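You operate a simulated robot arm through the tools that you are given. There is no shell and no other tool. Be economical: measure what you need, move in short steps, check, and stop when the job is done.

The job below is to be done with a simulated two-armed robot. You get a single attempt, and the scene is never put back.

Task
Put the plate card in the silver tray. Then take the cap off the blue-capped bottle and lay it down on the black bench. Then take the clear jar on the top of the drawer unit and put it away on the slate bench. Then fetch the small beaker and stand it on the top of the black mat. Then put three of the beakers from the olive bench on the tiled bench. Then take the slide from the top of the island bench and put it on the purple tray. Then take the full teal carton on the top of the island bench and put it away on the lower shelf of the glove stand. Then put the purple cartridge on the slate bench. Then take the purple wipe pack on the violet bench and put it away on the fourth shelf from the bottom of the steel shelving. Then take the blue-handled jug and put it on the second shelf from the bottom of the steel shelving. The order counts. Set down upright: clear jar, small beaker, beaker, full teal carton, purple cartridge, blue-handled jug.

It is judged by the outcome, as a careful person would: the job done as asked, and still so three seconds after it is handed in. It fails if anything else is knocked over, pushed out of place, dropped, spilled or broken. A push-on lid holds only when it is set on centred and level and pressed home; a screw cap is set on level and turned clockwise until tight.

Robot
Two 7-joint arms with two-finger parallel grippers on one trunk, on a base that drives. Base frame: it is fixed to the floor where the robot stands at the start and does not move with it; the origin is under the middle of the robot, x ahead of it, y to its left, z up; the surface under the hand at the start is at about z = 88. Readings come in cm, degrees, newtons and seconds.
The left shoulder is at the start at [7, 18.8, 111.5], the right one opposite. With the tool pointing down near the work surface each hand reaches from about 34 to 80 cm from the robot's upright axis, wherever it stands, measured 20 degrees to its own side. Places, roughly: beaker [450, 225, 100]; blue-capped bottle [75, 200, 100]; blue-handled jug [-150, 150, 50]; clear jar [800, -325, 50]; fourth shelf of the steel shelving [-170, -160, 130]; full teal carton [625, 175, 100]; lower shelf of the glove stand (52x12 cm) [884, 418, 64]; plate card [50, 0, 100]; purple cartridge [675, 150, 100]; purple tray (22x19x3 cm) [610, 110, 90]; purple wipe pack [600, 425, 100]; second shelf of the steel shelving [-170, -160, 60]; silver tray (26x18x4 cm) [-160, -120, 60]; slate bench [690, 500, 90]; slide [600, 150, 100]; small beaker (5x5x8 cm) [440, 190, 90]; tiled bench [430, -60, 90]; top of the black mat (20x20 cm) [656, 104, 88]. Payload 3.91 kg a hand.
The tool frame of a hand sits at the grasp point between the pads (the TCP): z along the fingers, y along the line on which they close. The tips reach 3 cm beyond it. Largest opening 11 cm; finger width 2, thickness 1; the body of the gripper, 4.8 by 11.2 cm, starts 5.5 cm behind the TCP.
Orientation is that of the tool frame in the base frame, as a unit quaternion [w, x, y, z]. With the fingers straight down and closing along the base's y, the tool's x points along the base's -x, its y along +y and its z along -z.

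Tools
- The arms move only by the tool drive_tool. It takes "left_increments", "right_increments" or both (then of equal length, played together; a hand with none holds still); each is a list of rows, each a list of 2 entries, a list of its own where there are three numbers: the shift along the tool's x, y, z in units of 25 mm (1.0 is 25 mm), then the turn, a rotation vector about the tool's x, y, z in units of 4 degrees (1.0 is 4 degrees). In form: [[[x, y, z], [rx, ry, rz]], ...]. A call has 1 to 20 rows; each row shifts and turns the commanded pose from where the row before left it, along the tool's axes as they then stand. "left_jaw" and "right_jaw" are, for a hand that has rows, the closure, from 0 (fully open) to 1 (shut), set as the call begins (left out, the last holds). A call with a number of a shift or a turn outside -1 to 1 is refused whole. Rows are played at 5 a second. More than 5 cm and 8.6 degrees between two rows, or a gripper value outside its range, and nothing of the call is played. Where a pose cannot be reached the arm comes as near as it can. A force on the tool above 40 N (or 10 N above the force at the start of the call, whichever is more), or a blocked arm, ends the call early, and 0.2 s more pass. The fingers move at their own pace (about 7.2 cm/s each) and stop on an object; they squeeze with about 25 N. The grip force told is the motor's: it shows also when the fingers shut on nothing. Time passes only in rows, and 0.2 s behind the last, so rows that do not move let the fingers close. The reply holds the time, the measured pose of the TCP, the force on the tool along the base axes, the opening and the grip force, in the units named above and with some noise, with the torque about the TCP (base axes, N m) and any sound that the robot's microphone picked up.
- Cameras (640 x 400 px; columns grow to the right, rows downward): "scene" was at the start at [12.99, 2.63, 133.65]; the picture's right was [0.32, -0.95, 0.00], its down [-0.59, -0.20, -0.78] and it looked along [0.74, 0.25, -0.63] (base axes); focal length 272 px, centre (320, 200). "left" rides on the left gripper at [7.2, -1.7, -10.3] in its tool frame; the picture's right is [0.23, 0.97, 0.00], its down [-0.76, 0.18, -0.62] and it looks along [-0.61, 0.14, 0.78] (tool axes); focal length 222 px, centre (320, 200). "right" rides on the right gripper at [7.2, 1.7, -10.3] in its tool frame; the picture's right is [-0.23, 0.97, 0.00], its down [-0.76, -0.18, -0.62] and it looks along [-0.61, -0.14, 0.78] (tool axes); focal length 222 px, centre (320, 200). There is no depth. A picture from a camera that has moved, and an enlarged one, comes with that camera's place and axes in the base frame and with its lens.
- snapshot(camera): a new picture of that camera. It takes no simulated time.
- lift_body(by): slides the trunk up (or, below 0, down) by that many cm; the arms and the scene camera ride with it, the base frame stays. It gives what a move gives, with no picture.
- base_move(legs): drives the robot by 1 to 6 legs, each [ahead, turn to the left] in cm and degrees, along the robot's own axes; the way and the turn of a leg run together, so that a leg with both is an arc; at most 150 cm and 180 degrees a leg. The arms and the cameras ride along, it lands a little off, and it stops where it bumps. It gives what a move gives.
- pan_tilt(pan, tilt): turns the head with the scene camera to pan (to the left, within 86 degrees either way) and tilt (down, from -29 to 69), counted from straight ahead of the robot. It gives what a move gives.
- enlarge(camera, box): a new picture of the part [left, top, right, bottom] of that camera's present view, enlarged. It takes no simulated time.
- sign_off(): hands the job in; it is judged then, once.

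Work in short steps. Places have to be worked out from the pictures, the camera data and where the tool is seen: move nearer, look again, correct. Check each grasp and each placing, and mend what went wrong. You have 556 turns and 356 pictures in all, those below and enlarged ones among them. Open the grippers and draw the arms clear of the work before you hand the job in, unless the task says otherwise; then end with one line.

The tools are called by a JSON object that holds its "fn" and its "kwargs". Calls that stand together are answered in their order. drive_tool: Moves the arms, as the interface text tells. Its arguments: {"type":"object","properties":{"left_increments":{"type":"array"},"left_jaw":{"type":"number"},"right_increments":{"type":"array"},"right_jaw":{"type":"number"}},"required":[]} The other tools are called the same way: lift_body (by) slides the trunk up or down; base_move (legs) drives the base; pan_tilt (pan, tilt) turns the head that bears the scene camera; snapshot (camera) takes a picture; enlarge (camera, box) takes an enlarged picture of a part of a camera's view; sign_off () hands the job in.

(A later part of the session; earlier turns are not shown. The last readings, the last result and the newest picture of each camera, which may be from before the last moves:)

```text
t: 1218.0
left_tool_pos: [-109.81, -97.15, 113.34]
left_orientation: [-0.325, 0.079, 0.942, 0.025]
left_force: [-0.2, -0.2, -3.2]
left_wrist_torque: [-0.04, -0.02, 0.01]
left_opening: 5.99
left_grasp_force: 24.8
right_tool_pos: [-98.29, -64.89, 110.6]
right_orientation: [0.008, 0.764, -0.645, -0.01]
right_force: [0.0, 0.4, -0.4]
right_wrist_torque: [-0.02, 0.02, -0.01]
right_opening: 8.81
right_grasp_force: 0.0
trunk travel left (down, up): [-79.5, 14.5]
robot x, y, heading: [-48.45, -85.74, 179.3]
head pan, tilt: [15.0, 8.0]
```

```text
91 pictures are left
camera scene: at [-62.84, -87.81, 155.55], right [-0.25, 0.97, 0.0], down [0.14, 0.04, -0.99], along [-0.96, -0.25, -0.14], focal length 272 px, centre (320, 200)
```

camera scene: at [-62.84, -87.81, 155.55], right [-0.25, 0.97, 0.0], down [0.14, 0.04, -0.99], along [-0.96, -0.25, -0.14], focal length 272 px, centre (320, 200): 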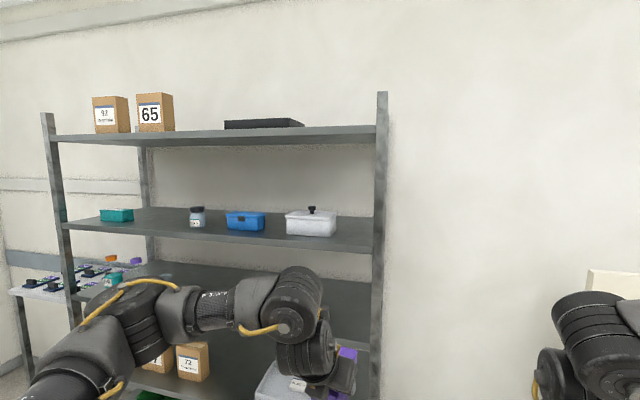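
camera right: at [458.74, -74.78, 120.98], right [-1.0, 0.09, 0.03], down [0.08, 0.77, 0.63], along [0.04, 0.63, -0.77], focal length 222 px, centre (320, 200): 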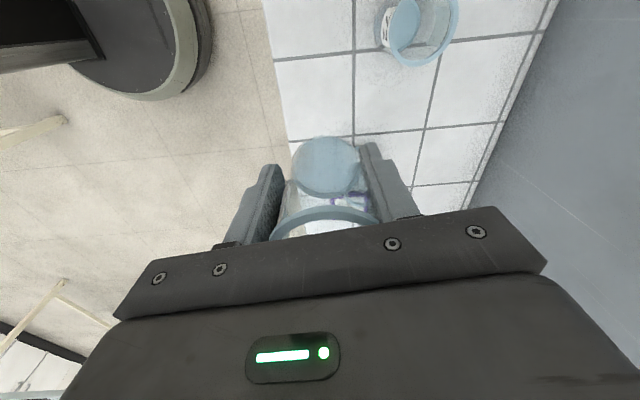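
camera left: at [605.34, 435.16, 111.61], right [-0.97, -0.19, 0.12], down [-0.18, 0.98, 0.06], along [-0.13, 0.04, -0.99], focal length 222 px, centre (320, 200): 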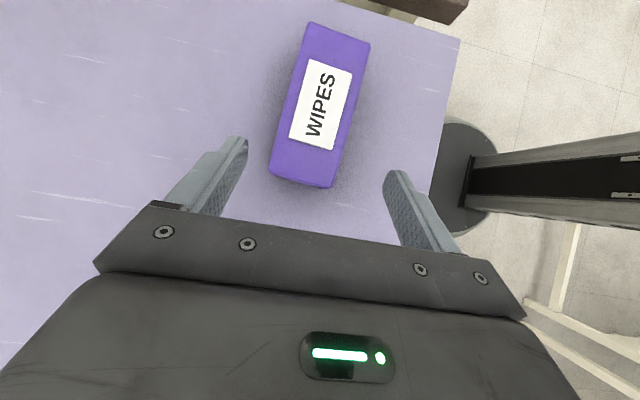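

The fourth shelf (z≈130.5) has a gap at y≈−181 between the teal box and the jar. Move the base to y≈−169, raise the trunk fully and raise the hand.

{"fn": "base_move", "kwargs": {"legs": [[0, 90], [83, 0], [0, -90], [12, 0]]}}

{"fn": "lift_body", "kwargs": {"by": 14}}

{"fn": "pan_tilt", "kwargs": {"pan": 5, "tilt": 15}}

{"fn": "snapshot", "kwargs": {"camera": "scene"}}

```text
t: 1231.2
left_tool_pos: [-119.01, -183.3, 113.86]
left_orientation: [-0.329, 0.075, 0.941, 0.023]
left_force: [0.7, 0.1, -2.4]
left_wrist_torque: [-0.03, 0.0, -0.01]
left_opening: 5.99
left_grasp_force: 24.9
right_tool_pos: [-107.9, -150.88, 111.05]
right_orientation: [0.01, 0.766, -0.642, -0.013]
right_force: [-0.1, 0.3, 0.6]
right_wrist_torque: [0.02, 0.05, 0.01]
right_opening: 8.83
right_grasp_force: 0.1
trunk travel left (down, up): [-79.5, 14.5]
robot x, y, heading: [-58.9, -171.09, 179.7]
head pan, tilt: [15.0, 8.0]
```

```text
t: 1232.8
left_tool_pos: [-119.83, -183.29, 127.41]
left_orientation: [-0.325, 0.074, 0.942, 0.024]
left_force: [-0.2, -0.3, -2.6]
left_wrist_torque: [-0.04, -0.06, 0.01]
left_opening: 6.01
left_grasp_force: 24.9
right_tool_pos: [-108.62, -150.88, 124.63]
right_orientation: [0.007, 0.766, -0.642, -0.012]
right_force: [0.2, 0.5, -0.9]
right_wrist_torque: [0.0, 0.0, 0.0]
right_opening: 8.8
right_grasp_force: 0.0
trunk travel left (down, up): [-93.5, 0.5]
robot x, y, heading: [-58.79, -171.08, 179.8]
head pan, tilt: [15.0, 8.0]
```

```text
t: 1233.5
left_tool_pos: [-119.83, -183.32, 127.36]
left_orientation: [-0.326, 0.074, 0.942, 0.024]
left_force: [-0.9, -0.1, -2.4]
left_wrist_torque: [-0.01, -0.03, -0.01]
left_opening: 5.98
left_grasp_force: 24.9
right_tool_pos: [-108.86, -150.95, 124.77]
right_orientation: [0.008, 0.767, -0.642, -0.011]
right_force: [0.1, 0.8, 0.2]
right_wrist_torque: [0.0, -0.03, -0.01]
right_opening: 8.81
right_grasp_force: 0.1
trunk travel left (down, up): [-93.5, 0.5]
robot x, y, heading: [-58.65, -170.94, 180.1]
head pan, tilt: [5.0, 15.0]
```

```text
90 pictures are left
camera scene: at [-73.46, -171.96, 168.42], right [-0.09, 1.0, 0.0], down [0.26, 0.02, -0.97], along [-0.96, -0.08, -0.26], focal length 272 px, centre (320, 200)
```

scene: 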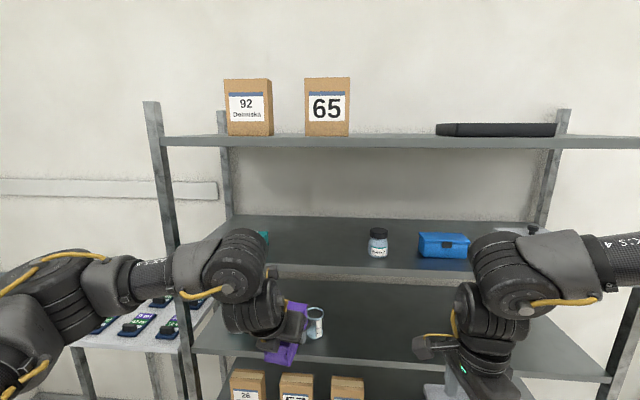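

Raise the hand ~9.5 cm and shift 3 cm right.

{"fn": "drive_tool", "kwargs": {"left_increments": [[[0.59, 0, -0.755], [0, 0, 0]], [[0.59, 0, -0.755], [0, 0, 0]], [[0.59, 0, -0.755], [0, 0, 0]], [[0.59, 0, -0.755], [0, 0, 0]]]}}

{"fn": "snapshot", "kwargs": {"camera": "scene"}}

```text
t: 1234.5
left_tool_pos: [-119.65, -183.22, 136.96]
left_orientation: [-0.326, 0.075, 0.942, 0.023]
left_force: [0.0, -0.3, -2.8]
left_wrist_torque: [0.0, -0.03, 0.0]
left_opening: 5.98
left_grasp_force: 25.5
right_tool_pos: [-108.54, -150.89, 124.82]
right_orientation: [0.008, 0.767, -0.642, -0.011]
right_force: [-0.7, 0.5, 0.1]
right_wrist_torque: [-0.02, 0.05, 0.0]
right_opening: 8.78
right_grasp_force: 0.1
trunk travel left (down, up): [-93.5, 0.5]
robot x, y, heading: [-59.0, -171.17, 179.9]
head pan, tilt: [5.0, 15.0]
```

```text
89 pictures are left
camera scene: at [-73.35, -171.91, 168.42], right [-0.09, 1.0, 0.0], down [0.26, 0.02, -0.97], along [-0.96, -0.08, -0.26], focal length 272 px, centre (320, 200)
```

scene: 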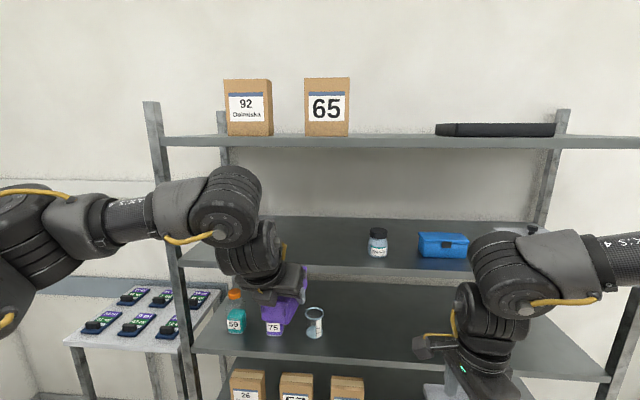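

Increase tilt by 6° for clearance under the top shelf and shift 3 cm, then drive in.

{"fn": "drive_tool", "kwargs": {"left_increments": [[[0, 0.6, 0], [0, 0.75, 0]], [[0, 0.6, 0], [0, 0.75, 0]]]}}

{"fn": "base_move", "kwargs": {"legs": [[16, 0]]}}

{"fn": "snapshot", "kwargs": {"camera": "scene"}}

{"fn": "snapshot", "kwargs": {"camera": "left"}}

```text
t: 1235.1
left_tool_pos: [-119.02, -180.16, 136.99]
left_orientation: [-0.376, 0.073, 0.923, 0.027]
left_force: [1.2, 0.8, -2.4]
left_wrist_torque: [0.0, -0.05, 0.04]
left_opening: 5.99
left_grasp_force: 25.7
right_tool_pos: [-108.57, -150.76, 124.6]
right_orientation: [0.009, 0.767, -0.642, -0.011]
right_force: [-0.3, -0.2, -0.6]
right_wrist_torque: [-0.02, 0.03, -0.02]
right_opening: 8.8
right_grasp_force: 0.1
trunk travel left (down, up): [-93.5, 0.5]
robot x, y, heading: [-59.06, -171.11, 179.6]
head pan, tilt: [5.0, 15.0]
```

```text
t: 1236.5
left_tool_pos: [-134.72, -180.23, 137.16]
left_orientation: [-0.376, 0.074, 0.923, 0.027]
left_force: [0.5, -0.8, -3.3]
left_wrist_torque: [0.0, -0.02, -0.01]
left_opening: 6.0
left_grasp_force: 25.5
right_tool_pos: [-124.04, -150.91, 124.86]
right_orientation: [0.009, 0.766, -0.642, -0.012]
right_force: [0.9, 0.1, 1.1]
right_wrist_torque: [-0.02, 0.02, 0.04]
right_opening: 8.8
right_grasp_force: 0.1
trunk travel left (down, up): [-93.5, 0.5]
robot x, y, heading: [-75.06, -171.49, 180.1]
head pan, tilt: [5.0, 15.0]
```

```text
88 pictures are left
camera scene: at [-88.83, -171.9, 168.47], right [-0.09, 1.0, 0.0], down [0.26, 0.02, -0.97], along [-0.96, -0.08, -0.26], focal length 272 px, centre (320, 200)
```

scene: 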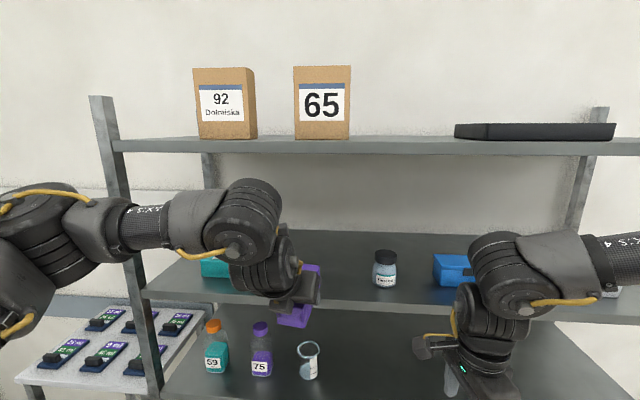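

```text
87 pictures are left
camera left: at [-132.89, -182.24, 149.66], right [-0.01, 0.99, 0.15], down [1.0, 0.02, -0.09], along [-0.09, 0.15, -0.98], focal length 222 px, centre (320, 200)
```

left: 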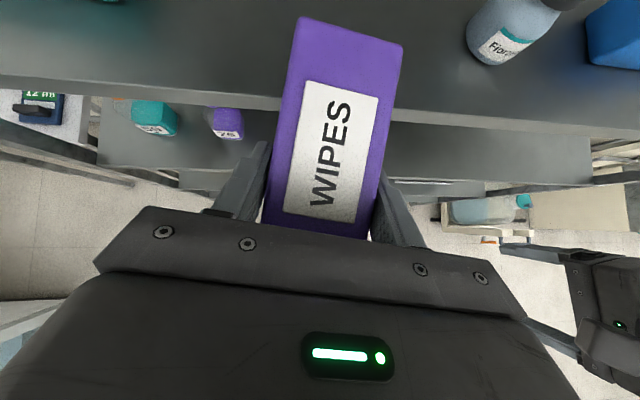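

Pull the right hand back so it doesn't hit the shelf edge.

{"fn": "drive_tool", "kwargs": {"right_increments": [[[-0.2, -0.9, 0.5], [0, 0, 0]], [[-0.2, -0.9, 0.5], [0, 0, 0]], [[-0.2, -0.9, 0.5], [0, 0, 0]], [[-0.2, -0.9, 0.5], [0, 0, 0]], [[-0.2, -0.9, 0.5], [0, 0, 0]], [[-0.2, -0.9, 0.5], [0, 0, 0]]]}}

```text
t: 1238.0
left_tool_pos: [-135.24, -180.11, 136.94]
left_orientation: [-0.375, 0.073, 0.924, 0.027]
left_force: [0.2, -0.1, -2.5]
left_wrist_torque: [-0.04, -0.05, -0.05]
left_opening: 5.99
left_grasp_force: 24.9
right_tool_pos: [-112.06, -145.45, 117.09]
right_orientation: [0.009, 0.766, -0.642, -0.011]
right_force: [0.1, -0.2, -0.2]
right_wrist_torque: [-0.02, 0.0, -0.03]
right_opening: 8.78
right_grasp_force: 0.0
trunk travel left (down, up): [-93.5, 0.5]
robot x, y, heading: [-74.88, -170.8, 179.7]
head pan, tilt: [5.0, 15.0]
```

{"fn": "base_move", "kwargs": {"legs": [[12.5, 0]]}}

{"fn": "snapshot", "kwargs": {"camera": "scene"}}

{"fn": "snapshot", "kwargs": {"camera": "left"}}

```text
t: 1239.2
left_tool_pos: [-146.0, -179.78, 137.57]
left_orientation: [-0.38, 0.077, 0.921, 0.028]
left_force: [0.7, 0.4, -3.7]
left_wrist_torque: [-0.03, -0.07, 0.01]
left_opening: 5.98
left_grasp_force: 24.7
right_tool_pos: [-122.99, -145.09, 117.46]
right_orientation: [0.012, 0.764, -0.645, -0.016]
right_force: [0.5, -0.3, -0.2]
right_wrist_torque: [0.02, 0.03, -0.02]
right_opening: 8.8
right_grasp_force: 0.1
trunk travel left (down, up): [-93.5, 0.5]
robot x, y, heading: [-87.23, -170.94, 179.4]
head pan, tilt: [5.0, 15.0]
```

```text
86 pictures are left
camera scene: at [-100.17, -171.76, 168.56], right [-0.08, 1.0, 0.0], down [0.25, 0.02, -0.97], along [-0.97, -0.08, -0.25], focal length 272 px, centre (320, 200)
```

scene: 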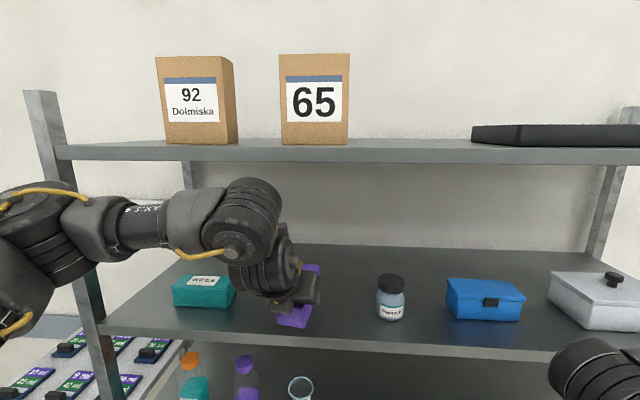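

```text
85 pictures are left
camera left: at [-144.11, -181.82, 150.24], right [0.0, 0.99, 0.15], down [1.0, 0.01, -0.1], along [-0.1, 0.15, -0.98], focal length 222 px, centre (320, 200)
```

left: 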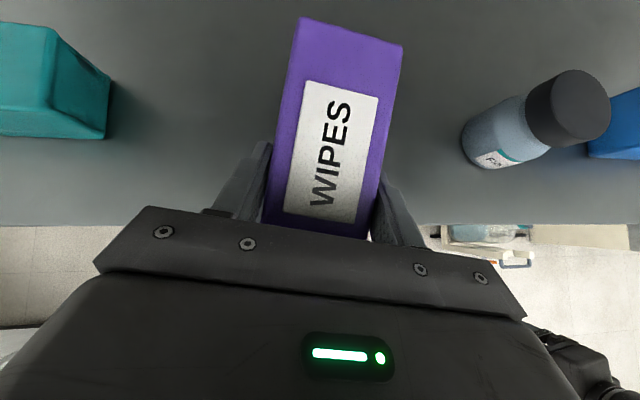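

The pack overhangs the front edge (x≈−144) slightly; advance 5.5 cm more.

{"fn": "base_move", "kwargs": {"legs": [[5.5, 0]]}}

{"fn": "snapshot", "kwargs": {"camera": "left"}}

```text
t: 1240.2
left_tool_pos: [-151.58, -179.7, 137.72]
left_orientation: [-0.381, 0.079, 0.921, 0.028]
left_force: [-0.6, 1.4, -2.8]
left_wrist_torque: [-0.03, -0.11, 0.03]
left_opening: 5.99
left_grasp_force: 24.8
right_tool_pos: [-128.62, -145.14, 117.54]
right_orientation: [0.011, 0.764, -0.645, -0.016]
right_force: [-0.3, 0.5, 0.4]
right_wrist_torque: [-0.01, -0.04, 0.04]
right_opening: 8.8
right_grasp_force: 0.0
trunk travel left (down, up): [-93.5, 0.5]
robot x, y, heading: [-92.66, -171.05, 179.4]
head pan, tilt: [5.0, 15.0]
```

```text
84 pictures are left
camera left: at [-149.64, -181.72, 150.19], right [0.01, 0.99, 0.15], down [1.0, 0.01, -0.1], along [-0.1, 0.15, -0.98], focal length 222 px, centre (320, 200)
```

left: 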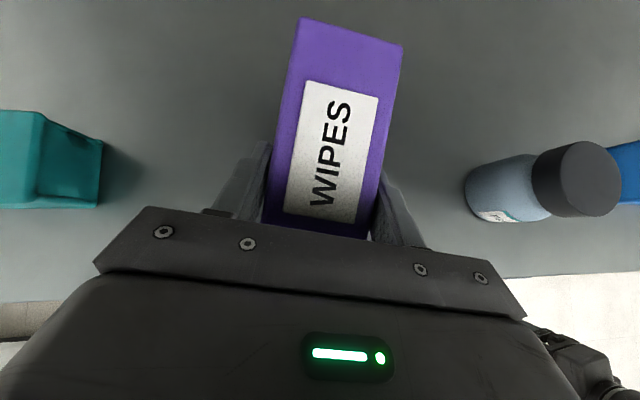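

{"fn": "drive_tool", "kwargs": {"left_increments": [[[-0.2, 0, 0.2], [0, 0, 0]], [[-0.2, 0, 0.2], [0, 0, 0]], [[-0.14, 0, 0.14], [0, 0, 0]], [[-0.1, 0, 0.1], [0, 0, 0]]]}}

{"fn": "drive_tool", "kwargs": {"left_increments": [[[-0.08, 0, 0.08], [0, 0, 0]], [[-0.08, 0, 0.08], [0, 0, 0]], [[-0.08, 0, 0.08], [0, 0, 0]], [[-0.08, 0, 0.08], [0, 0, 0]]]}}

```text
t: 1241.2
left_tool_pos: [-152.09, -179.86, 135.02]
left_orientation: [-0.378, 0.08, 0.922, 0.029]
left_force: [0.2, -0.1, -3.2]
left_wrist_torque: [-0.02, -0.07, 0.0]
left_opening: 5.97
left_grasp_force: 25.5
right_tool_pos: [-129.11, -145.09, 117.26]
right_orientation: [0.01, 0.765, -0.644, -0.013]
right_force: [0.3, 0.9, -0.4]
right_wrist_torque: [-0.02, 0.02, -0.04]
right_opening: 8.8
right_grasp_force: 0.1
trunk travel left (down, up): [-93.5, 0.5]
robot x, y, heading: [-92.66, -170.7, 179.7]
head pan, tilt: [5.0, 15.0]
```

```text
t: 1242.2
left_tool_pos: [-151.85, -179.66, 134.23]
left_orientation: [-0.38, 0.08, 0.921, 0.029]
left_force: [-0.2, 0.1, 1.2]
left_wrist_torque: [0.06, -0.15, 0.0]
left_opening: 5.99
left_grasp_force: 25.3
right_tool_pos: [-128.84, -145.11, 117.45]
right_orientation: [0.012, 0.765, -0.644, -0.015]
right_force: [-0.8, -0.4, 0.4]
right_wrist_torque: [0.0, -0.01, -0.03]
right_opening: 8.78
right_grasp_force: 0.1
trunk travel left (down, up): [-93.5, 0.5]
robot x, y, heading: [-92.77, -171.3, 179.5]
head pan, tilt: [5.0, 15.0]
```

{"fn": "drive_tool", "kwargs": {"left_increments": [[[-0.08, 0, 0.08], [0, -0.5, 0]], [[-0.04, 0, 0.04], [0, -0.5, 0]]]}}

{"fn": "drive_tool", "kwargs": {"left_increments": [[[0, 0, 0], [0, 0, 0]], [[0, 0, 0], [0, 0, 0]], [[0, 0, 0], [0, 0, 0]]], "left_jaw": 0.2}}

{"fn": "snapshot", "kwargs": {"camera": "left"}}

```text
t: 1242.8
left_tool_pos: [-151.91, -179.63, 133.75]
left_orientation: [-0.347, 0.08, 0.934, 0.026]
left_force: [-4.0, -0.4, 10.9]
left_wrist_torque: [0.32, -0.63, 0.08]
left_opening: 6.0
left_grasp_force: 24.8
right_tool_pos: [-128.96, -145.04, 117.45]
right_orientation: [0.011, 0.766, -0.643, -0.015]
right_force: [0.3, 0.0, -0.4]
right_wrist_torque: [0.01, 0.01, -0.02]
right_opening: 8.79
right_grasp_force: 0.0
trunk travel left (down, up): [-93.5, 0.5]
robot x, y, heading: [-92.37, -170.98, 179.5]
head pan, tilt: [5.0, 15.0]
```

```text
t: 1243.6
left_tool_pos: [-151.84, -179.65, 133.69]
left_orientation: [-0.346, 0.081, 0.934, 0.027]
left_force: [0.2, -0.2, -0.3]
left_wrist_torque: [0.0, 0.04, -0.02]
left_opening: 8.81
left_grasp_force: 0.0
right_tool_pos: [-128.87, -145.04, 117.35]
right_orientation: [0.011, 0.765, -0.644, -0.014]
right_force: [0.5, 0.4, 0.0]
right_wrist_torque: [0.01, 0.0, 0.01]
right_opening: 8.81
right_grasp_force: 0.0
trunk travel left (down, up): [-93.5, 0.5]
robot x, y, heading: [-92.98, -170.68, 179.5]
head pan, tilt: [5.0, 15.0]
```

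```text
83 pictures are left
camera left: at [-150.85, -181.57, 146.26], right [-0.01, 0.99, 0.14], down [1.0, 0.01, -0.03], along [-0.03, 0.14, -0.99], focal length 222 px, centre (320, 200)
```

left: 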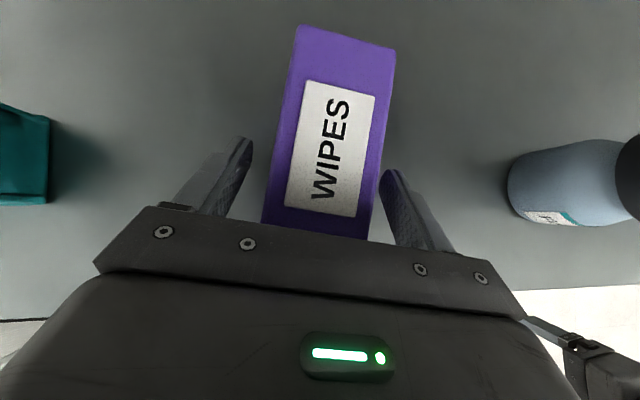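

Pack released on the shelf. Retreat along the tool axis, then back the base.

{"fn": "drive_tool", "kwargs": {"left_increments": [[[-0.2, 0, -0.6], [0, 0.5, 0]], [[-0.2, 0, -0.7], [0, 0.5, 0]], [[-0.2, 0, -0.8], [0, 0, 0]]]}}

{"fn": "base_move", "kwargs": {"legs": [[-35, 0]]}}

{"fn": "snapshot", "kwargs": {"camera": "scene"}}

```text
t: 1244.4
left_tool_pos: [-147.4, -180.43, 136.45]
left_orientation: [-0.38, 0.079, 0.921, 0.028]
left_force: [0.6, -0.4, -1.0]
left_wrist_torque: [0.04, 0.01, -0.02]
left_opening: 8.8
left_grasp_force: 0.1
right_tool_pos: [-128.76, -145.14, 117.4]
right_orientation: [0.012, 0.765, -0.643, -0.015]
right_force: [0.8, 0.7, -0.2]
right_wrist_torque: [0.0, 0.04, 0.0]
right_opening: 8.82
right_grasp_force: 0.0
trunk travel left (down, up): [-93.5, 0.5]
robot x, y, heading: [-92.15, -171.24, 179.7]
head pan, tilt: [5.0, 15.0]
```

```text
t: 1246.7
left_tool_pos: [-111.6, -180.87, 136.34]
left_orientation: [-0.379, 0.077, 0.922, 0.028]
left_force: [0.3, 0.3, -1.2]
left_wrist_torque: [-0.01, -0.02, 0.0]
left_opening: 8.81
left_grasp_force: 0.0
right_tool_pos: [-93.32, -145.58, 117.29]
right_orientation: [0.011, 0.767, -0.641, -0.013]
right_force: [-0.4, -0.3, -0.6]
right_wrist_torque: [-0.01, 0.0, 0.03]
right_opening: 8.79
right_grasp_force: 0.1
trunk travel left (down, up): [-93.5, 0.5]
robot x, y, heading: [-56.53, -171.15, 180.0]
head pan, tilt: [5.0, 15.0]
```

```text
82 pictures are left
camera scene: at [-71.45, -171.98, 168.39], right [-0.09, 1.0, 0.0], down [0.26, 0.02, -0.97], along [-0.96, -0.08, -0.26], focal length 272 px, centre (320, 200)
```

scene: 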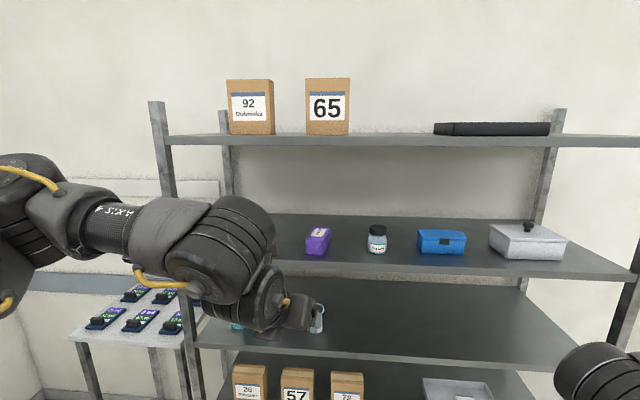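

Pack is on the fourth shelf. Now the blue-handled jug: straighten the left hand and drive to (−55, 150) facing −x.

{"fn": "drive_tool", "kwargs": {"left_increments": [[[0, 0, 0], [0, -1, 0]], [[0, 0, 0], [0, -1, 0]], [[0, 0, 0], [0, -1, 0]], [[0, 0, 0], [0, -1, 0]], [[0, 0, 0], [0, -1, 0]], [[0, 0, 0], [0, -1, 0]], [[0, 0, 0], [0, -1, 0]], [[0, 0, 0], [0, -1, 0]], [[0, 0, 0], [0, -1, 0]], [[0, 0, 0], [0, -1, 0]], [[0, 0, 0], [0, -1, 0]]]}}

{"fn": "lift_body", "kwargs": {"by": -35}}

{"fn": "base_move", "kwargs": {"legs": [[8, 0], [0, -90], [150, 0], [150, 0], [20, 0], [0, 90]]}}

{"fn": "pan_tilt", "kwargs": {"pan": 0, "tilt": 30}}

{"fn": "snapshot", "kwargs": {"camera": "scene"}}

```text
t: 1249.1
left_tool_pos: [-111.52, -180.81, 136.42]
left_orientation: [-0.006, 0.081, 0.997, -0.003]
left_force: [-0.2, 0.3, -0.2]
left_wrist_torque: [-0.02, -0.01, -0.02]
left_opening: 8.79
left_grasp_force: 0.0
right_tool_pos: [-93.08, -145.59, 117.36]
right_orientation: [0.01, 0.767, -0.642, -0.015]
right_force: [0.6, -0.9, -0.3]
right_wrist_torque: [-0.03, 0.03, -0.02]
right_opening: 8.79
right_grasp_force: 0.0
trunk travel left (down, up): [-93.5, 0.5]
robot x, y, heading: [-56.47, -171.02, 180.1]
head pan, tilt: [5.0, 15.0]
```

```text
t: 1252.5
left_tool_pos: [-111.43, -181.05, 101.29]
left_orientation: [-0.006, 0.081, 0.997, -0.003]
left_force: [-0.1, 0.3, -0.6]
left_wrist_torque: [0.04, 0.01, -0.01]
left_opening: 8.81
left_grasp_force: 0.1
right_tool_pos: [-92.96, -145.59, 82.46]
right_orientation: [0.01, 0.767, -0.641, -0.014]
right_force: [-0.7, -0.5, -0.7]
right_wrist_torque: [0.03, 0.0, -0.01]
right_opening: 8.8
right_grasp_force: 0.1
trunk travel left (down, up): [-58.5, 35.5]
robot x, y, heading: [-56.47, -171.14, 179.7]
head pan, tilt: [5.0, 15.0]
```

```text
t: 1276.2
left_tool_pos: [-98.53, 139.49, 101.43]
left_orientation: [-0.006, 0.151, 0.988, -0.002]
left_force: [-0.1, 0.8, 0.7]
left_wrist_torque: [0.01, -0.05, -0.01]
left_opening: 8.79
left_grasp_force: 0.1
right_tool_pos: [-75.3, 171.93, 82.33]
right_orientation: [0.01, 0.721, -0.693, -0.015]
right_force: [0.4, -1.0, 0.0]
right_wrist_torque: [0.0, -0.04, 0.03]
right_opening: 8.81
right_grasp_force: 0.0
trunk travel left (down, up): [-58.5, 35.5]
robot x, y, heading: [-42.92, 141.72, 171.7]
head pan, tilt: [5.0, 15.0]
```

```text
t: 1276.9
left_tool_pos: [-98.7, 139.47, 101.3]
left_orientation: [-0.006, 0.151, 0.988, -0.003]
left_force: [0.2, -0.3, 0.5]
left_wrist_torque: [-0.01, -0.05, -0.02]
left_opening: 8.81
left_grasp_force: 0.1
right_tool_pos: [-75.31, 172.01, 82.26]
right_orientation: [0.01, 0.72, -0.693, -0.017]
right_force: [0.2, 0.0, 0.6]
right_wrist_torque: [-0.02, -0.03, 0.04]
right_opening: 8.79
right_grasp_force: 0.0
trunk travel left (down, up): [-58.5, 35.5]
robot x, y, heading: [-43.2, 141.56, 172.0]
head pan, tilt: [0.0, 30.0]
```

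```text
81 pictures are left
camera scene: at [-56.97, 143.53, 131.01], right [0.14, 0.99, 0.0], down [0.49, -0.07, -0.87], along [-0.86, 0.12, -0.5], focal length 272 px, centre (320, 200)
```

scene: 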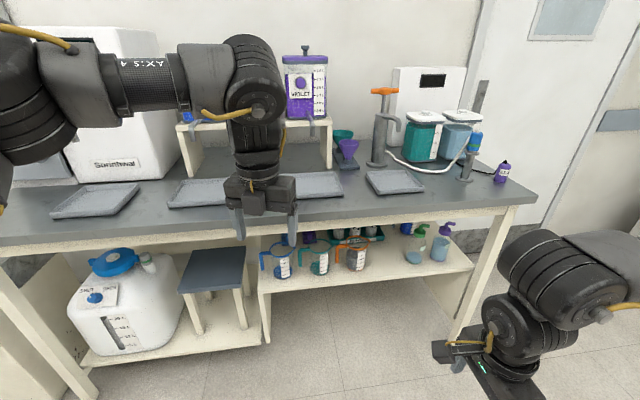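

{"fn": "enlarge", "kwargs": {"camera": "scene", "box": [230, 200, 430, 310]}}

```text
3.20 times, centred on (330, 255) of scene
camera zoom: at [-56.97, 143.53, 131.01], right [0.14, 0.99, 0.0], down [0.49, -0.07, -0.87], along [-0.86, 0.12, -0.5], focal length 872 px, centre (288, 24)
```

zoom: 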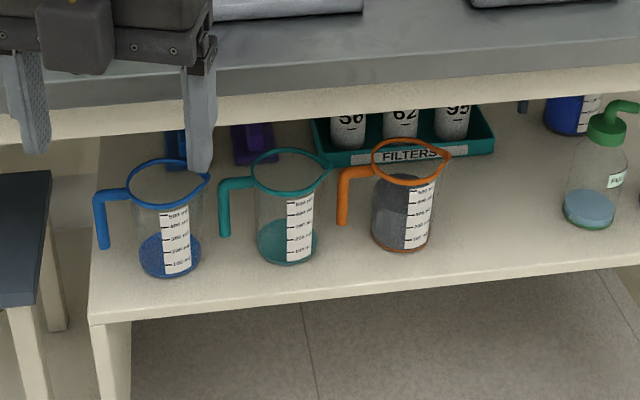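

The blue-handled jug stands on the lower shelf at ≈[−139, 140], z 50–62, handle toward −y. Reposition the base to (−45, 152) heading 180 and lower the trunk.

{"fn": "base_move", "kwargs": {"legs": [[0, -82], [11, 0], [0, 90]]}}

{"fn": "lift_body", "kwargs": {"by": -38}}

{"fn": "drive_tool", "kwargs": {"left_increments": [[[0, 0, 0], [0, 1, 0]], [[0, 0, 0], [0, 1, 0]], [[0, 0, 0], [0, 1, 0]], [[0, 0, 0], [0, 1, 0]], [[0, 0, 0], [0, 1, 0]], [[0, 0, 0], [0, 1, 0]], [[0, 0, 0], [0, 1, 0]], [[0, 0, 0], [0, 1, 0]], [[0, 0, 0], [0, 1, 0]], [[0, 0, 0], [0, 1, 0]], [[0, 0, 0], [0, 1, 0]], [[0, 0, 0], [0, 1, 0]], [[0, 0, 0], [0, 1, 0]], [[0, 0, 0], [0, 1, 0]], [[0, 0, 0], [0, 1, 0]], [[0, 0, 0], [0, 1, 0]], [[0, 0, 0], [0, 1, 0]]], "left_jaw": 0.18}}

{"fn": "snapshot", "kwargs": {"camera": "scene"}}

```text
t: 1285.4
left_tool_pos: [-97.61, 142.85, 101.37]
left_orientation: [-0.006, 0.081, 0.997, -0.002]
left_force: [0.9, -1.3, -0.5]
left_wrist_torque: [0.01, -0.04, -0.03]
left_opening: 8.79
left_grasp_force: 0.1
right_tool_pos: [-79.28, 178.3, 82.45]
right_orientation: [0.01, 0.767, -0.642, -0.015]
right_force: [-0.5, 0.2, -0.3]
right_wrist_torque: [-0.02, 0.01, -0.01]
right_opening: 8.83
right_grasp_force: 0.1
trunk travel left (down, up): [-58.5, 35.5]
robot x, y, heading: [-43.24, 152.59, 179.7]
head pan, tilt: [0.0, 30.0]
```

```text
t: 1289.1
left_tool_pos: [-97.75, 142.87, 63.47]
left_orientation: [-0.006, 0.081, 0.997, -0.002]
left_force: [-0.3, 0.0, 0.0]
left_wrist_torque: [0.02, 0.02, 0.0]
left_opening: 8.79
left_grasp_force: 0.0
right_tool_pos: [-79.27, 178.28, 44.35]
right_orientation: [0.011, 0.767, -0.641, -0.014]
right_force: [-0.2, -0.1, -0.1]
right_wrist_torque: [0.02, -0.01, 0.01]
right_opening: 8.8
right_grasp_force: 0.1
trunk travel left (down, up): [-20.5, 73.5]
robot x, y, heading: [-42.6, 152.47, 179.8]
head pan, tilt: [0.0, 30.0]
```

```text
t: 1292.7
left_tool_pos: [-97.59, 142.81, 63.52]
left_orientation: [-0.563, 0.069, 0.822, 0.043]
left_force: [-0.6, -0.4, -0.5]
left_wrist_torque: [-0.03, 0.03, -0.01]
left_opening: 9.03
left_grasp_force: 0.1
right_tool_pos: [-79.26, 178.24, 44.37]
right_orientation: [0.011, 0.767, -0.641, -0.014]
right_force: [0.4, -0.2, 0.0]
right_wrist_torque: [-0.05, 0.0, 0.03]
right_opening: 8.82
right_grasp_force: 0.0
trunk travel left (down, up): [-20.5, 73.5]
robot x, y, heading: [-42.91, 153.06, 180.0]
head pan, tilt: [0.0, 30.0]
```

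```text
79 pictures are left
camera scene: at [-57.15, 152.64, 93.0], right [0.0, 1.0, 0.0], down [0.5, 0.0, -0.87], along [-0.87, 0.0, -0.5], focal length 272 px, centre (320, 200)
```

scene: 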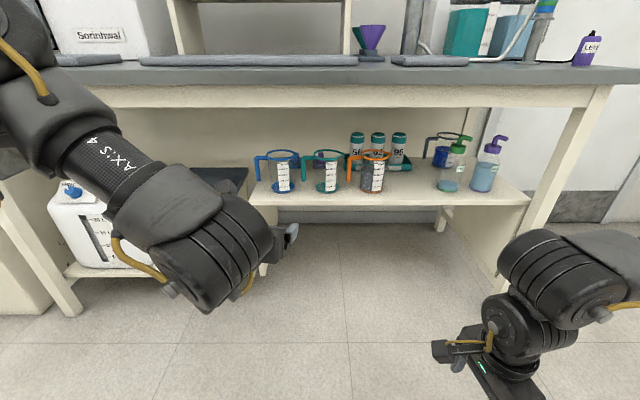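

Triangulated: shelf z≈51.6, jug centre ≈[−137, 140.5], rim z≈63.5. Straighten yaw, set lateral y 140.5 and z 56.5.

{"fn": "drive_tool", "kwargs": {"left_increments": [[[0, 0, 0], [0.71, 0, -0.27]], [[0, 0, 0], [0.71, 0, -0.27]], [[0, 0, 0], [0.71, 0, -0.27]], [[-0.87, -0.3, 0.34], [0, 0, 0]], [[-0.87, -0.3, 0.34], [0, 0, 0]], [[-0.87, -0.3, 0.34], [0, 0, 0]]]}}

{"fn": "base_move", "kwargs": {"legs": [[18, 0]]}}

{"fn": "snapshot", "kwargs": {"camera": "left"}}

{"fn": "snapshot", "kwargs": {"camera": "scene"}}

```text
t: 1294.1
left_tool_pos: [-97.85, 140.47, 56.43]
left_orientation: [-0.566, 0.004, 0.825, -0.003]
left_force: [1.3, 0.3, -0.1]
left_wrist_torque: [0.04, -0.03, -0.02]
left_opening: 8.99
left_grasp_force: 0.0
right_tool_pos: [-79.27, 178.18, 44.38]
right_orientation: [0.011, 0.767, -0.642, -0.014]
right_force: [0.3, 0.2, 1.4]
right_wrist_torque: [0.0, -0.04, 0.0]
right_opening: 8.8
right_grasp_force: 0.0
trunk travel left (down, up): [-20.5, 73.5]
robot x, y, heading: [-42.71, 152.68, 179.8]
head pan, tilt: [0.0, 30.0]
```

```text
t: 1295.6
left_tool_pos: [-116.19, 140.51, 56.46]
left_orientation: [-0.565, 0.004, 0.825, -0.002]
left_force: [-0.2, -0.3, 0.5]
left_wrist_torque: [0.01, -0.01, 0.02]
left_opening: 8.98
left_grasp_force: 0.0
right_tool_pos: [-97.81, 178.28, 44.32]
right_orientation: [0.011, 0.768, -0.64, -0.014]
right_force: [0.5, 0.3, -0.3]
right_wrist_torque: [-0.01, -0.01, 0.0]
right_opening: 8.81
right_grasp_force: 0.0
trunk travel left (down, up): [-20.5, 73.5]
robot x, y, heading: [-61.46, 152.84, 180.0]
head pan, tilt: [0.0, 30.0]
```

```text
78 pictures are left
camera left: at [-109.12, 138.76, 66.95], right [-0.08, 0.98, 0.2], down [0.86, 0.17, -0.49], along [-0.51, 0.14, -0.85], focal length 222 px, centre (320, 200)
```

left: 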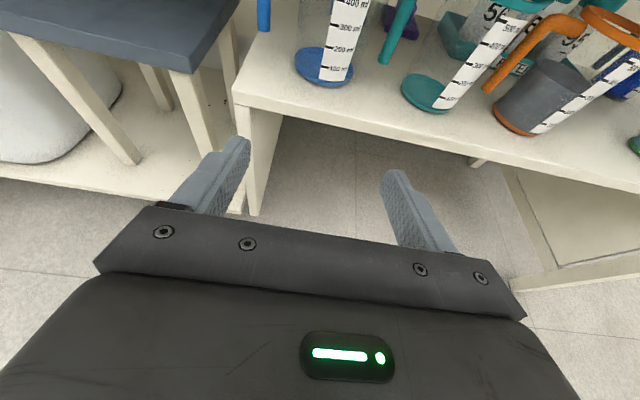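

```text
77 pictures are left
camera scene: at [-75.6, 152.66, 92.99], right [0.0, 1.0, 0.0], down [0.5, 0.0, -0.87], along [-0.87, 0.0, -0.5], focal length 272 px, centre (320, 200)
```

scene: 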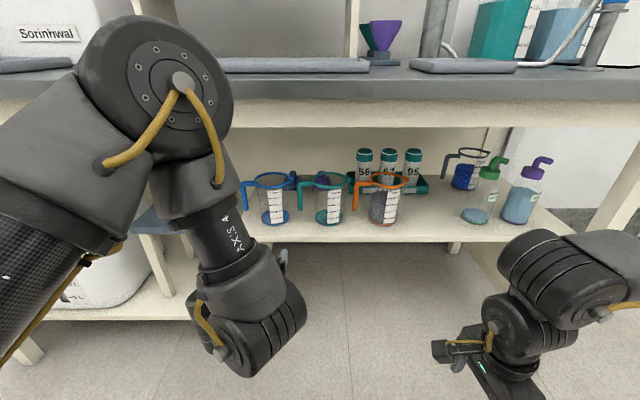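

The elbow is near the bench top, so extend with the arm instead of the base. Advance 12 cm and check.

{"fn": "drive_tool", "kwargs": {"left_increments": [[[0.34, -0.04, 0.89], [0, 0, 0]], [[0.34, -0.04, 0.89], [0, 0, 0]], [[0.34, -0.04, 0.89], [0, 0, 0]], [[0.34, -0.04, 0.89], [0, 0, 0]], [[0.34, 0, 0.89], [0, 0, 0]]]}}

{"fn": "snapshot", "kwargs": {"camera": "left"}}

{"fn": "snapshot", "kwargs": {"camera": "scene"}}

```text
t: 1296.8
left_tool_pos: [-128.3, 140.06, 56.34]
left_orientation: [-0.565, 0.003, 0.825, -0.003]
left_force: [0.1, -0.3, 0.6]
left_wrist_torque: [0.03, -0.02, 0.0]
left_opening: 9.02
left_grasp_force: 0.1
right_tool_pos: [-97.79, 178.23, 44.32]
right_orientation: [0.01, 0.768, -0.641, -0.015]
right_force: [-0.9, 0.1, 0.0]
right_wrist_torque: [0.0, 0.01, 0.01]
right_opening: 8.79
right_grasp_force: 0.0
trunk travel left (down, up): [-20.5, 73.5]
robot x, y, heading: [-61.13, 152.74, 180.0]
head pan, tilt: [0.0, 30.0]
```

```text
76 pictures are left
camera left: at [-121.26, 138.35, 66.89], right [-0.08, 0.98, 0.2], down [0.86, 0.17, -0.49], along [-0.51, 0.14, -0.85], focal length 222 px, centre (320, 200)
```

left: 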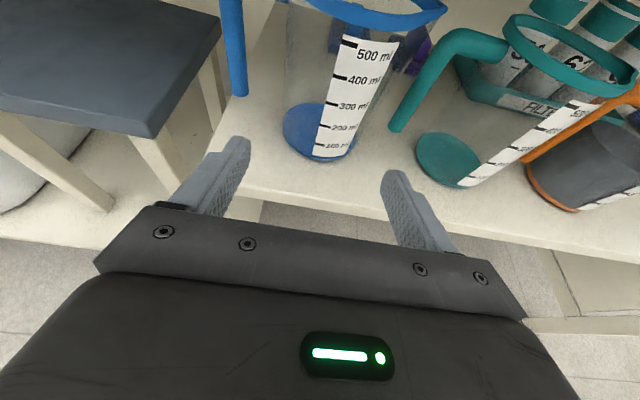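

```text
75 pictures are left
camera scene: at [-75.59, 152.64, 93.0], right [0.0, 1.0, 0.0], down [0.5, 0.0, -0.87], along [-0.87, 0.0, -0.5], focal length 272 px, centre (320, 200)
```

scene: 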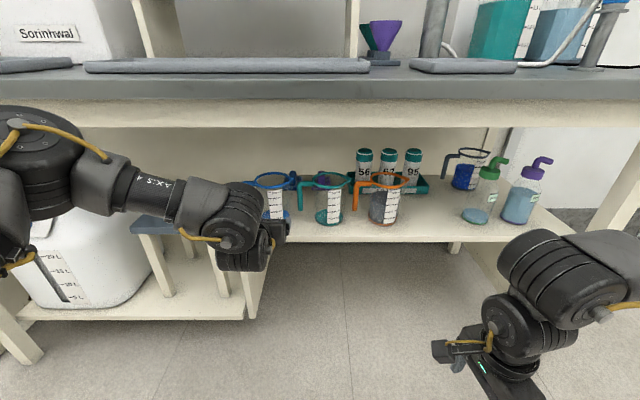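

Jug centre [−137.5, 140.0]; fingers line up between the two handles. Advance 8.7 cm and close.

{"fn": "drive_tool", "kwargs": {"left_increments": [[[0.34, 0, 0.89], [0, 0, 0]], [[0.34, 0, 0.89], [0, 0, 0]], [[0.34, 0, 0.89], [0, 0, 0]], [[0.22, 0, 0.56], [0, 0, 0]]]}}

{"fn": "snapshot", "kwargs": {"camera": "left"}}

```text
t: 1297.8
left_tool_pos: [-136.77, 139.94, 56.35]
left_orientation: [-0.565, 0.004, 0.825, -0.002]
left_force: [0.2, -1.5, 1.3]
left_wrist_torque: [0.02, 0.03, 0.0]
left_opening: 9.0
left_grasp_force: 0.1
right_tool_pos: [-97.74, 178.2, 44.46]
right_orientation: [0.011, 0.768, -0.641, -0.015]
right_force: [0.4, 0.3, -0.3]
right_wrist_torque: [0.02, -0.02, -0.01]
right_opening: 8.8
right_grasp_force: 0.2
trunk travel left (down, up): [-20.5, 73.5]
robot x, y, heading: [-61.36, 152.95, 180.0]
head pan, tilt: [0.0, 30.0]
```

```text
74 pictures are left
camera left: at [-129.74, 138.38, 66.91], right [-0.08, 0.98, 0.2], down [0.86, 0.17, -0.49], along [-0.51, 0.14, -0.85], focal length 222 px, centre (320, 200)
```

left: 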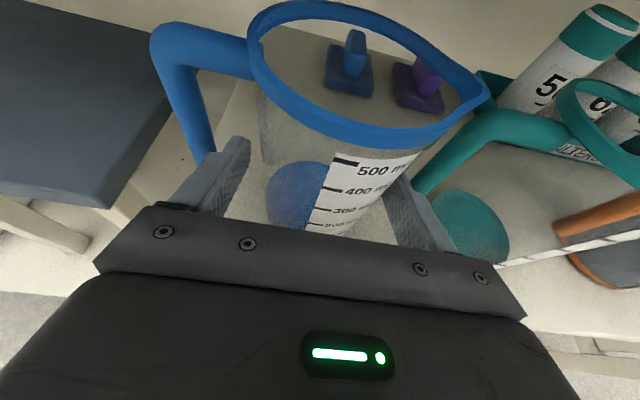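

Close and lift 2 cm.

{"fn": "drive_tool", "kwargs": {"left_increments": [[[0, 0, 0], [0, 0, 0]], [[0, 0, 0], [0, 0, 0]], [[0, 0, 0], [0, 0, 0]], [[0, 0, 0], [0, 0, 0]]], "left_jaw": 1}}

{"fn": "drive_tool", "kwargs": {"left_increments": [[[0.37, 0, -0.14], [0, 0, 0]], [[0.37, 0, -0.14], [0, 0, 0]]]}}

{"fn": "snapshot", "kwargs": {"camera": "scene"}}

```text
t: 1298.8
left_tool_pos: [-136.78, 140.14, 56.36]
left_orientation: [-0.565, 0.004, 0.825, -0.002]
left_force: [-1.0, -0.3, 0.7]
left_wrist_torque: [-0.05, 0.08, -0.05]
left_opening: 7.69
left_grasp_force: 25.4
right_tool_pos: [-97.78, 178.21, 44.35]
right_orientation: [0.01, 0.768, -0.641, -0.014]
right_force: [0.5, 0.2, 0.1]
right_wrist_torque: [-0.02, 0.0, 0.01]
right_opening: 8.81
right_grasp_force: 0.1
trunk travel left (down, up): [-20.5, 73.5]
robot x, y, heading: [-61.49, 152.85, 179.9]
head pan, tilt: [0.0, 30.0]
```

```text
t: 1299.4
left_tool_pos: [-136.78, 140.15, 58.32]
left_orientation: [-0.565, 0.004, 0.825, -0.003]
left_force: [-0.4, -0.2, -0.3]
left_wrist_torque: [0.05, -0.02, 0.02]
left_opening: 7.67
left_grasp_force: 25.0
right_tool_pos: [-97.73, 178.24, 44.38]
right_orientation: [0.011, 0.768, -0.641, -0.015]
right_force: [-0.4, 0.0, 0.8]
right_wrist_torque: [-0.01, -0.01, 0.0]
right_opening: 8.79
right_grasp_force: 0.0
trunk travel left (down, up): [-20.5, 73.5]
robot x, y, heading: [-61.36, 152.6, 179.9]
head pan, tilt: [0.0, 30.0]
```

```text
73 pictures are left
camera scene: at [-75.59, 152.64, 93.0], right [0.0, 1.0, 0.0], down [0.5, 0.0, -0.87], along [-0.87, 0.0, -0.5], focal length 272 px, centre (320, 200)
```

scene: 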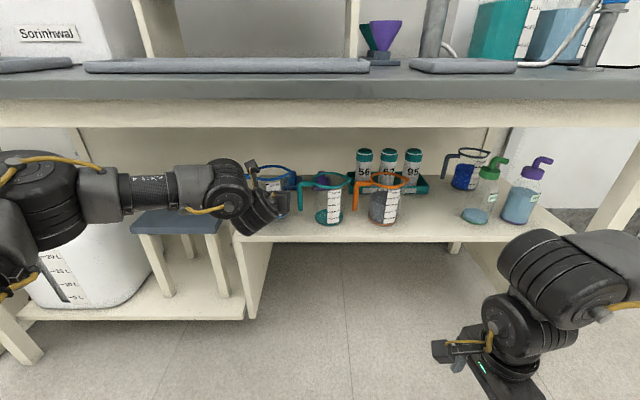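

Jug lifted (2 cm). Back straight out, raise the trunk 10 cm, and drive to the shelving.

{"fn": "base_move", "kwargs": {"legs": [[-42, 0]]}}

{"fn": "lift_body", "kwargs": {"by": 11}}

{"fn": "base_move", "kwargs": {"legs": [[0, 90], [150, 0], [140, 0], [0, -90]]}}

{"fn": "pan_tilt", "kwargs": {"pan": 5, "tilt": 30}}

{"fn": "snapshot", "kwargs": {"camera": "scene"}}

```text
t: 1302.0
left_tool_pos: [-96.2, 139.88, 58.49]
left_orientation: [-0.565, 0.001, 0.825, -0.004]
left_force: [-0.8, -0.4, -0.4]
left_wrist_torque: [0.06, -0.02, -0.04]
left_opening: 7.67
left_grasp_force: 24.9
right_tool_pos: [-57.25, 178.11, 44.33]
right_orientation: [0.011, 0.768, -0.64, -0.015]
right_force: [0.3, 0.4, -0.2]
right_wrist_torque: [0.01, 0.02, 0.0]
right_opening: 8.8
right_grasp_force: 0.0
trunk travel left (down, up): [-20.5, 73.5]
robot x, y, heading: [-20.94, 152.44, -179.9]
head pan, tilt: [0.0, 30.0]
```

```text
t: 1303.4
left_tool_pos: [-96.31, 139.82, 69.3]
left_orientation: [-0.566, 0.002, 0.825, -0.003]
left_force: [0.1, -0.2, -0.6]
left_wrist_torque: [0.01, 0.0, 0.02]
left_opening: 7.68
left_grasp_force: 24.5
right_tool_pos: [-57.31, 178.17, 55.45]
right_orientation: [0.011, 0.769, -0.639, -0.014]
right_force: [-0.7, 0.0, 0.4]
right_wrist_torque: [-0.01, 0.01, -0.01]
right_opening: 8.81
right_grasp_force: 0.1
trunk travel left (down, up): [-31.5, 62.5]
robot x, y, heading: [-20.86, 152.93, -179.6]
head pan, tilt: [0.0, 30.0]
```

```text
t: 1324.9
left_tool_pos: [-94.32, -143.94, 69.35]
left_orientation: [-0.565, 0.018, 0.825, 0.007]
left_force: [-0.4, 0.2, -1.2]
left_wrist_torque: [-0.03, -0.03, -0.02]
left_opening: 7.68
left_grasp_force: 25.0
right_tool_pos: [-53.83, -107.26, 55.41]
right_orientation: [0.011, 0.756, -0.654, -0.014]
right_force: [0.4, 0.2, 0.7]
right_wrist_torque: [-0.02, 0.03, 0.0]
right_opening: 8.81
right_grasp_force: 0.0
trunk travel left (down, up): [-31.5, 62.5]
robot x, y, heading: [-18.18, -133.86, 177.9]
head pan, tilt: [0.0, 30.0]
```

```text
t: 1325.6
left_tool_pos: [-94.21, -143.94, 69.37]
left_orientation: [-0.565, 0.018, 0.825, 0.007]
left_force: [1.5, 0.1, -0.6]
left_wrist_torque: [0.04, -0.05, 0.0]
left_opening: 7.65
left_grasp_force: 25.2
right_tool_pos: [-53.81, -107.35, 55.43]
right_orientation: [0.011, 0.756, -0.655, -0.014]
right_force: [0.6, -0.6, 0.9]
right_wrist_torque: [0.0, -0.01, 0.0]
right_opening: 8.77
right_grasp_force: 0.0
trunk travel left (down, up): [-31.5, 62.5]
robot x, y, heading: [-18.69, -134.04, 177.7]
head pan, tilt: [5.0, 30.0]
```

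```text
72 pictures are left
camera scene: at [-32.61, -134.48, 104.0], right [-0.05, 1.0, 0.0], down [0.5, 0.02, -0.87], along [-0.86, -0.04, -0.5], focal length 272 px, centre (320, 200)
```

scene: 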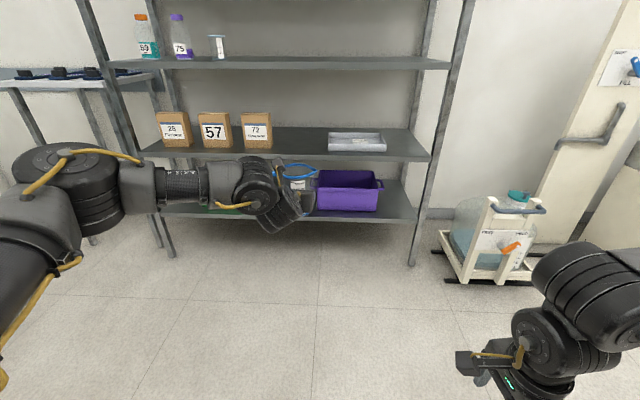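

Gap on the second shelf between box 72 (y −163) and the tray (y −136). Shift to y≈−148.5 and drive in 38 cm, then check.

{"fn": "drive_tool", "kwargs": {"left_increments": [[[0, -0.92, 0], [0, 0, 0]], [[0, -0.92, 0], [0, 0, 0]]]}}

{"fn": "base_move", "kwargs": {"legs": [[38, 0]]}}

{"fn": "snapshot", "kwargs": {"camera": "scene"}}

{"fn": "snapshot", "kwargs": {"camera": "left"}}

```text
t: 1326.2
left_tool_pos: [-94.52, -148.46, 69.5]
left_orientation: [-0.565, 0.018, 0.825, 0.008]
left_force: [0.6, -0.3, -0.8]
left_wrist_torque: [0.03, -0.03, -0.02]
left_opening: 7.71
left_grasp_force: 24.8
right_tool_pos: [-53.79, -107.31, 55.3]
right_orientation: [0.01, 0.755, -0.655, -0.014]
right_force: [-0.2, -0.2, -0.2]
right_wrist_torque: [0.02, 0.0, -0.03]
right_opening: 8.82
right_grasp_force: 0.1
trunk travel left (down, up): [-31.5, 62.5]
robot x, y, heading: [-18.44, -134.01, 177.9]
head pan, tilt: [5.0, 30.0]
```

```text
t: 1328.6
left_tool_pos: [-132.03, -146.87, 69.45]
left_orientation: [-0.564, 0.019, 0.826, 0.008]
left_force: [0.6, 0.3, -2.1]
left_wrist_torque: [0.01, -0.04, -0.02]
left_opening: 7.68
left_grasp_force: 24.9
right_tool_pos: [-91.21, -105.76, 55.37]
right_orientation: [0.011, 0.755, -0.655, -0.014]
right_force: [-0.2, -0.3, 0.5]
right_wrist_torque: [0.03, -0.05, -0.01]
right_opening: 8.82
right_grasp_force: 0.1
trunk travel left (down, up): [-31.5, 62.5]
robot x, y, heading: [-55.96, -132.34, 177.4]
head pan, tilt: [5.0, 30.0]
```

```text
71 pictures are left
camera scene: at [-70.09, -132.98, 103.99], right [-0.05, 1.0, 0.0], down [0.5, 0.02, -0.87], along [-0.86, -0.04, -0.5], focal length 272 px, centre (320, 200)
```

scene: 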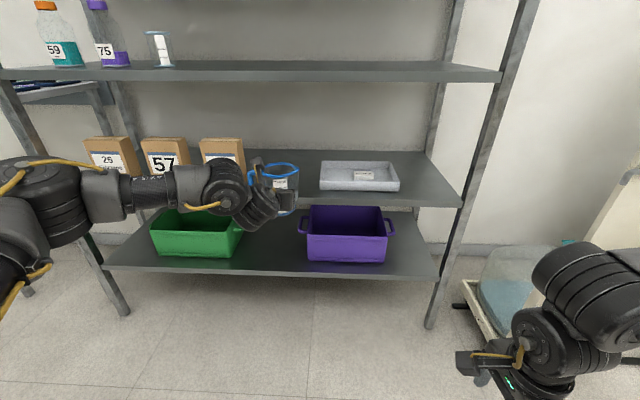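

```text
70 pictures are left
camera left: at [-125.05, -148.84, 80.06], right [-0.04, 0.98, 0.2], down [0.86, 0.14, -0.49], along [-0.5, 0.16, -0.85], focal length 222 px, centre (320, 200)
```

left: 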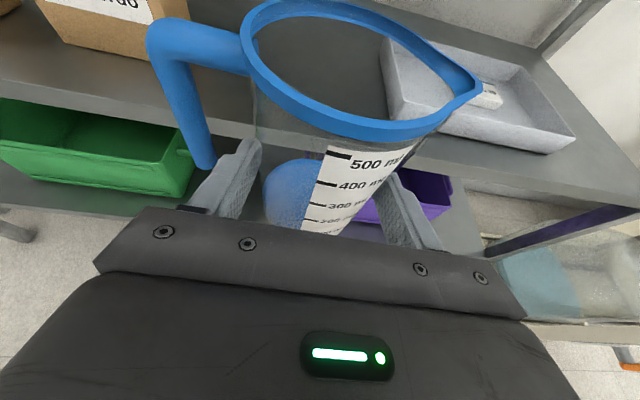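

Shift 4.5 cm further left and drive in the last 20 cm.

{"fn": "drive_tool", "kwargs": {"left_increments": [[[0, -0.9, 0], [0, 0, 0]], [[0, -0.9, 0], [0, 0, 0]]]}}

{"fn": "base_move", "kwargs": {"legs": [[20, 0]]}}

{"fn": "snapshot", "kwargs": {"camera": "scene"}}

{"fn": "snapshot", "kwargs": {"camera": "left"}}

```text
t: 1329.2
left_tool_pos: [-132.21, -151.41, 69.59]
left_orientation: [-0.565, 0.019, 0.825, 0.008]
left_force: [0.4, 0.1, -1.4]
left_wrist_torque: [0.02, -0.03, 0.01]
left_opening: 7.67
left_grasp_force: 24.7
right_tool_pos: [-91.25, -105.83, 55.37]
right_orientation: [0.011, 0.755, -0.656, -0.015]
right_force: [0.6, 0.9, -0.3]
right_wrist_torque: [-0.02, 0.06, 0.03]
right_opening: 8.8
right_grasp_force: 0.0
trunk travel left (down, up): [-31.5, 62.5]
robot x, y, heading: [-56.1, -132.52, 177.9]
head pan, tilt: [5.0, 30.0]
```

```text
t: 1330.8
left_tool_pos: [-152.82, -150.5, 69.33]
left_orientation: [-0.564, 0.02, 0.825, 0.009]
left_force: [-0.3, 0.0, -0.9]
left_wrist_torque: [0.01, -0.01, -0.04]
left_opening: 7.66
left_grasp_force: 25.0
right_tool_pos: [-111.67, -104.76, 55.2]
right_orientation: [0.011, 0.755, -0.656, -0.014]
right_force: [-0.1, 0.1, -0.4]
right_wrist_torque: [-0.02, -0.01, -0.02]
right_opening: 8.79
right_grasp_force: 0.0
trunk travel left (down, up): [-31.5, 62.5]
robot x, y, heading: [-76.27, -131.78, 177.5]
head pan, tilt: [5.0, 30.0]
```

```text
69 pictures are left
camera scene: at [-90.59, -132.13, 103.98], right [-0.05, 1.0, 0.0], down [0.5, 0.02, -0.87], along [-0.86, -0.04, -0.5], focal length 272 px, centre (320, 200)
```

scene: 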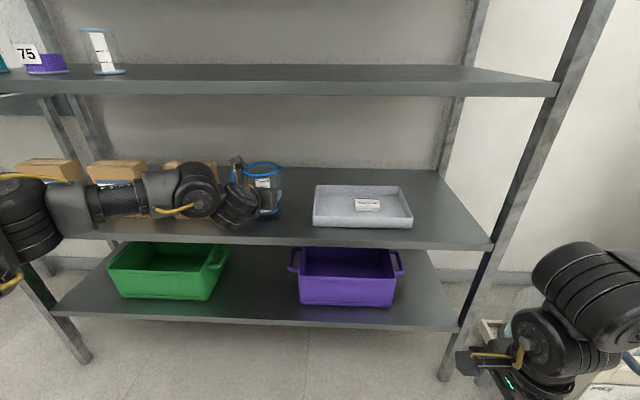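

```text
68 pictures are left
camera left: at [-145.8, -152.41, 80.04], right [-0.04, 0.98, 0.2], down [0.86, 0.14, -0.49], along [-0.5, 0.16, -0.85], focal length 222 px, centre (320, 200)
```

left: 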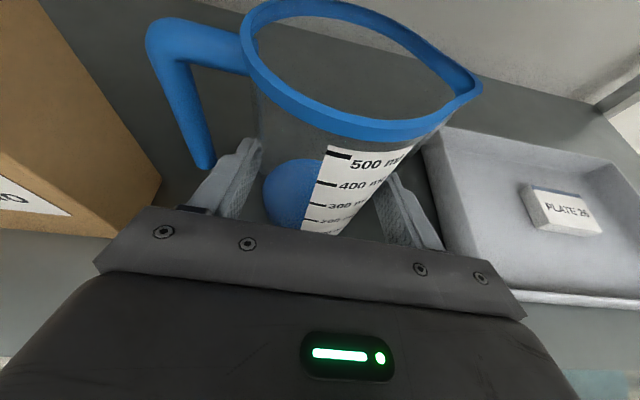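

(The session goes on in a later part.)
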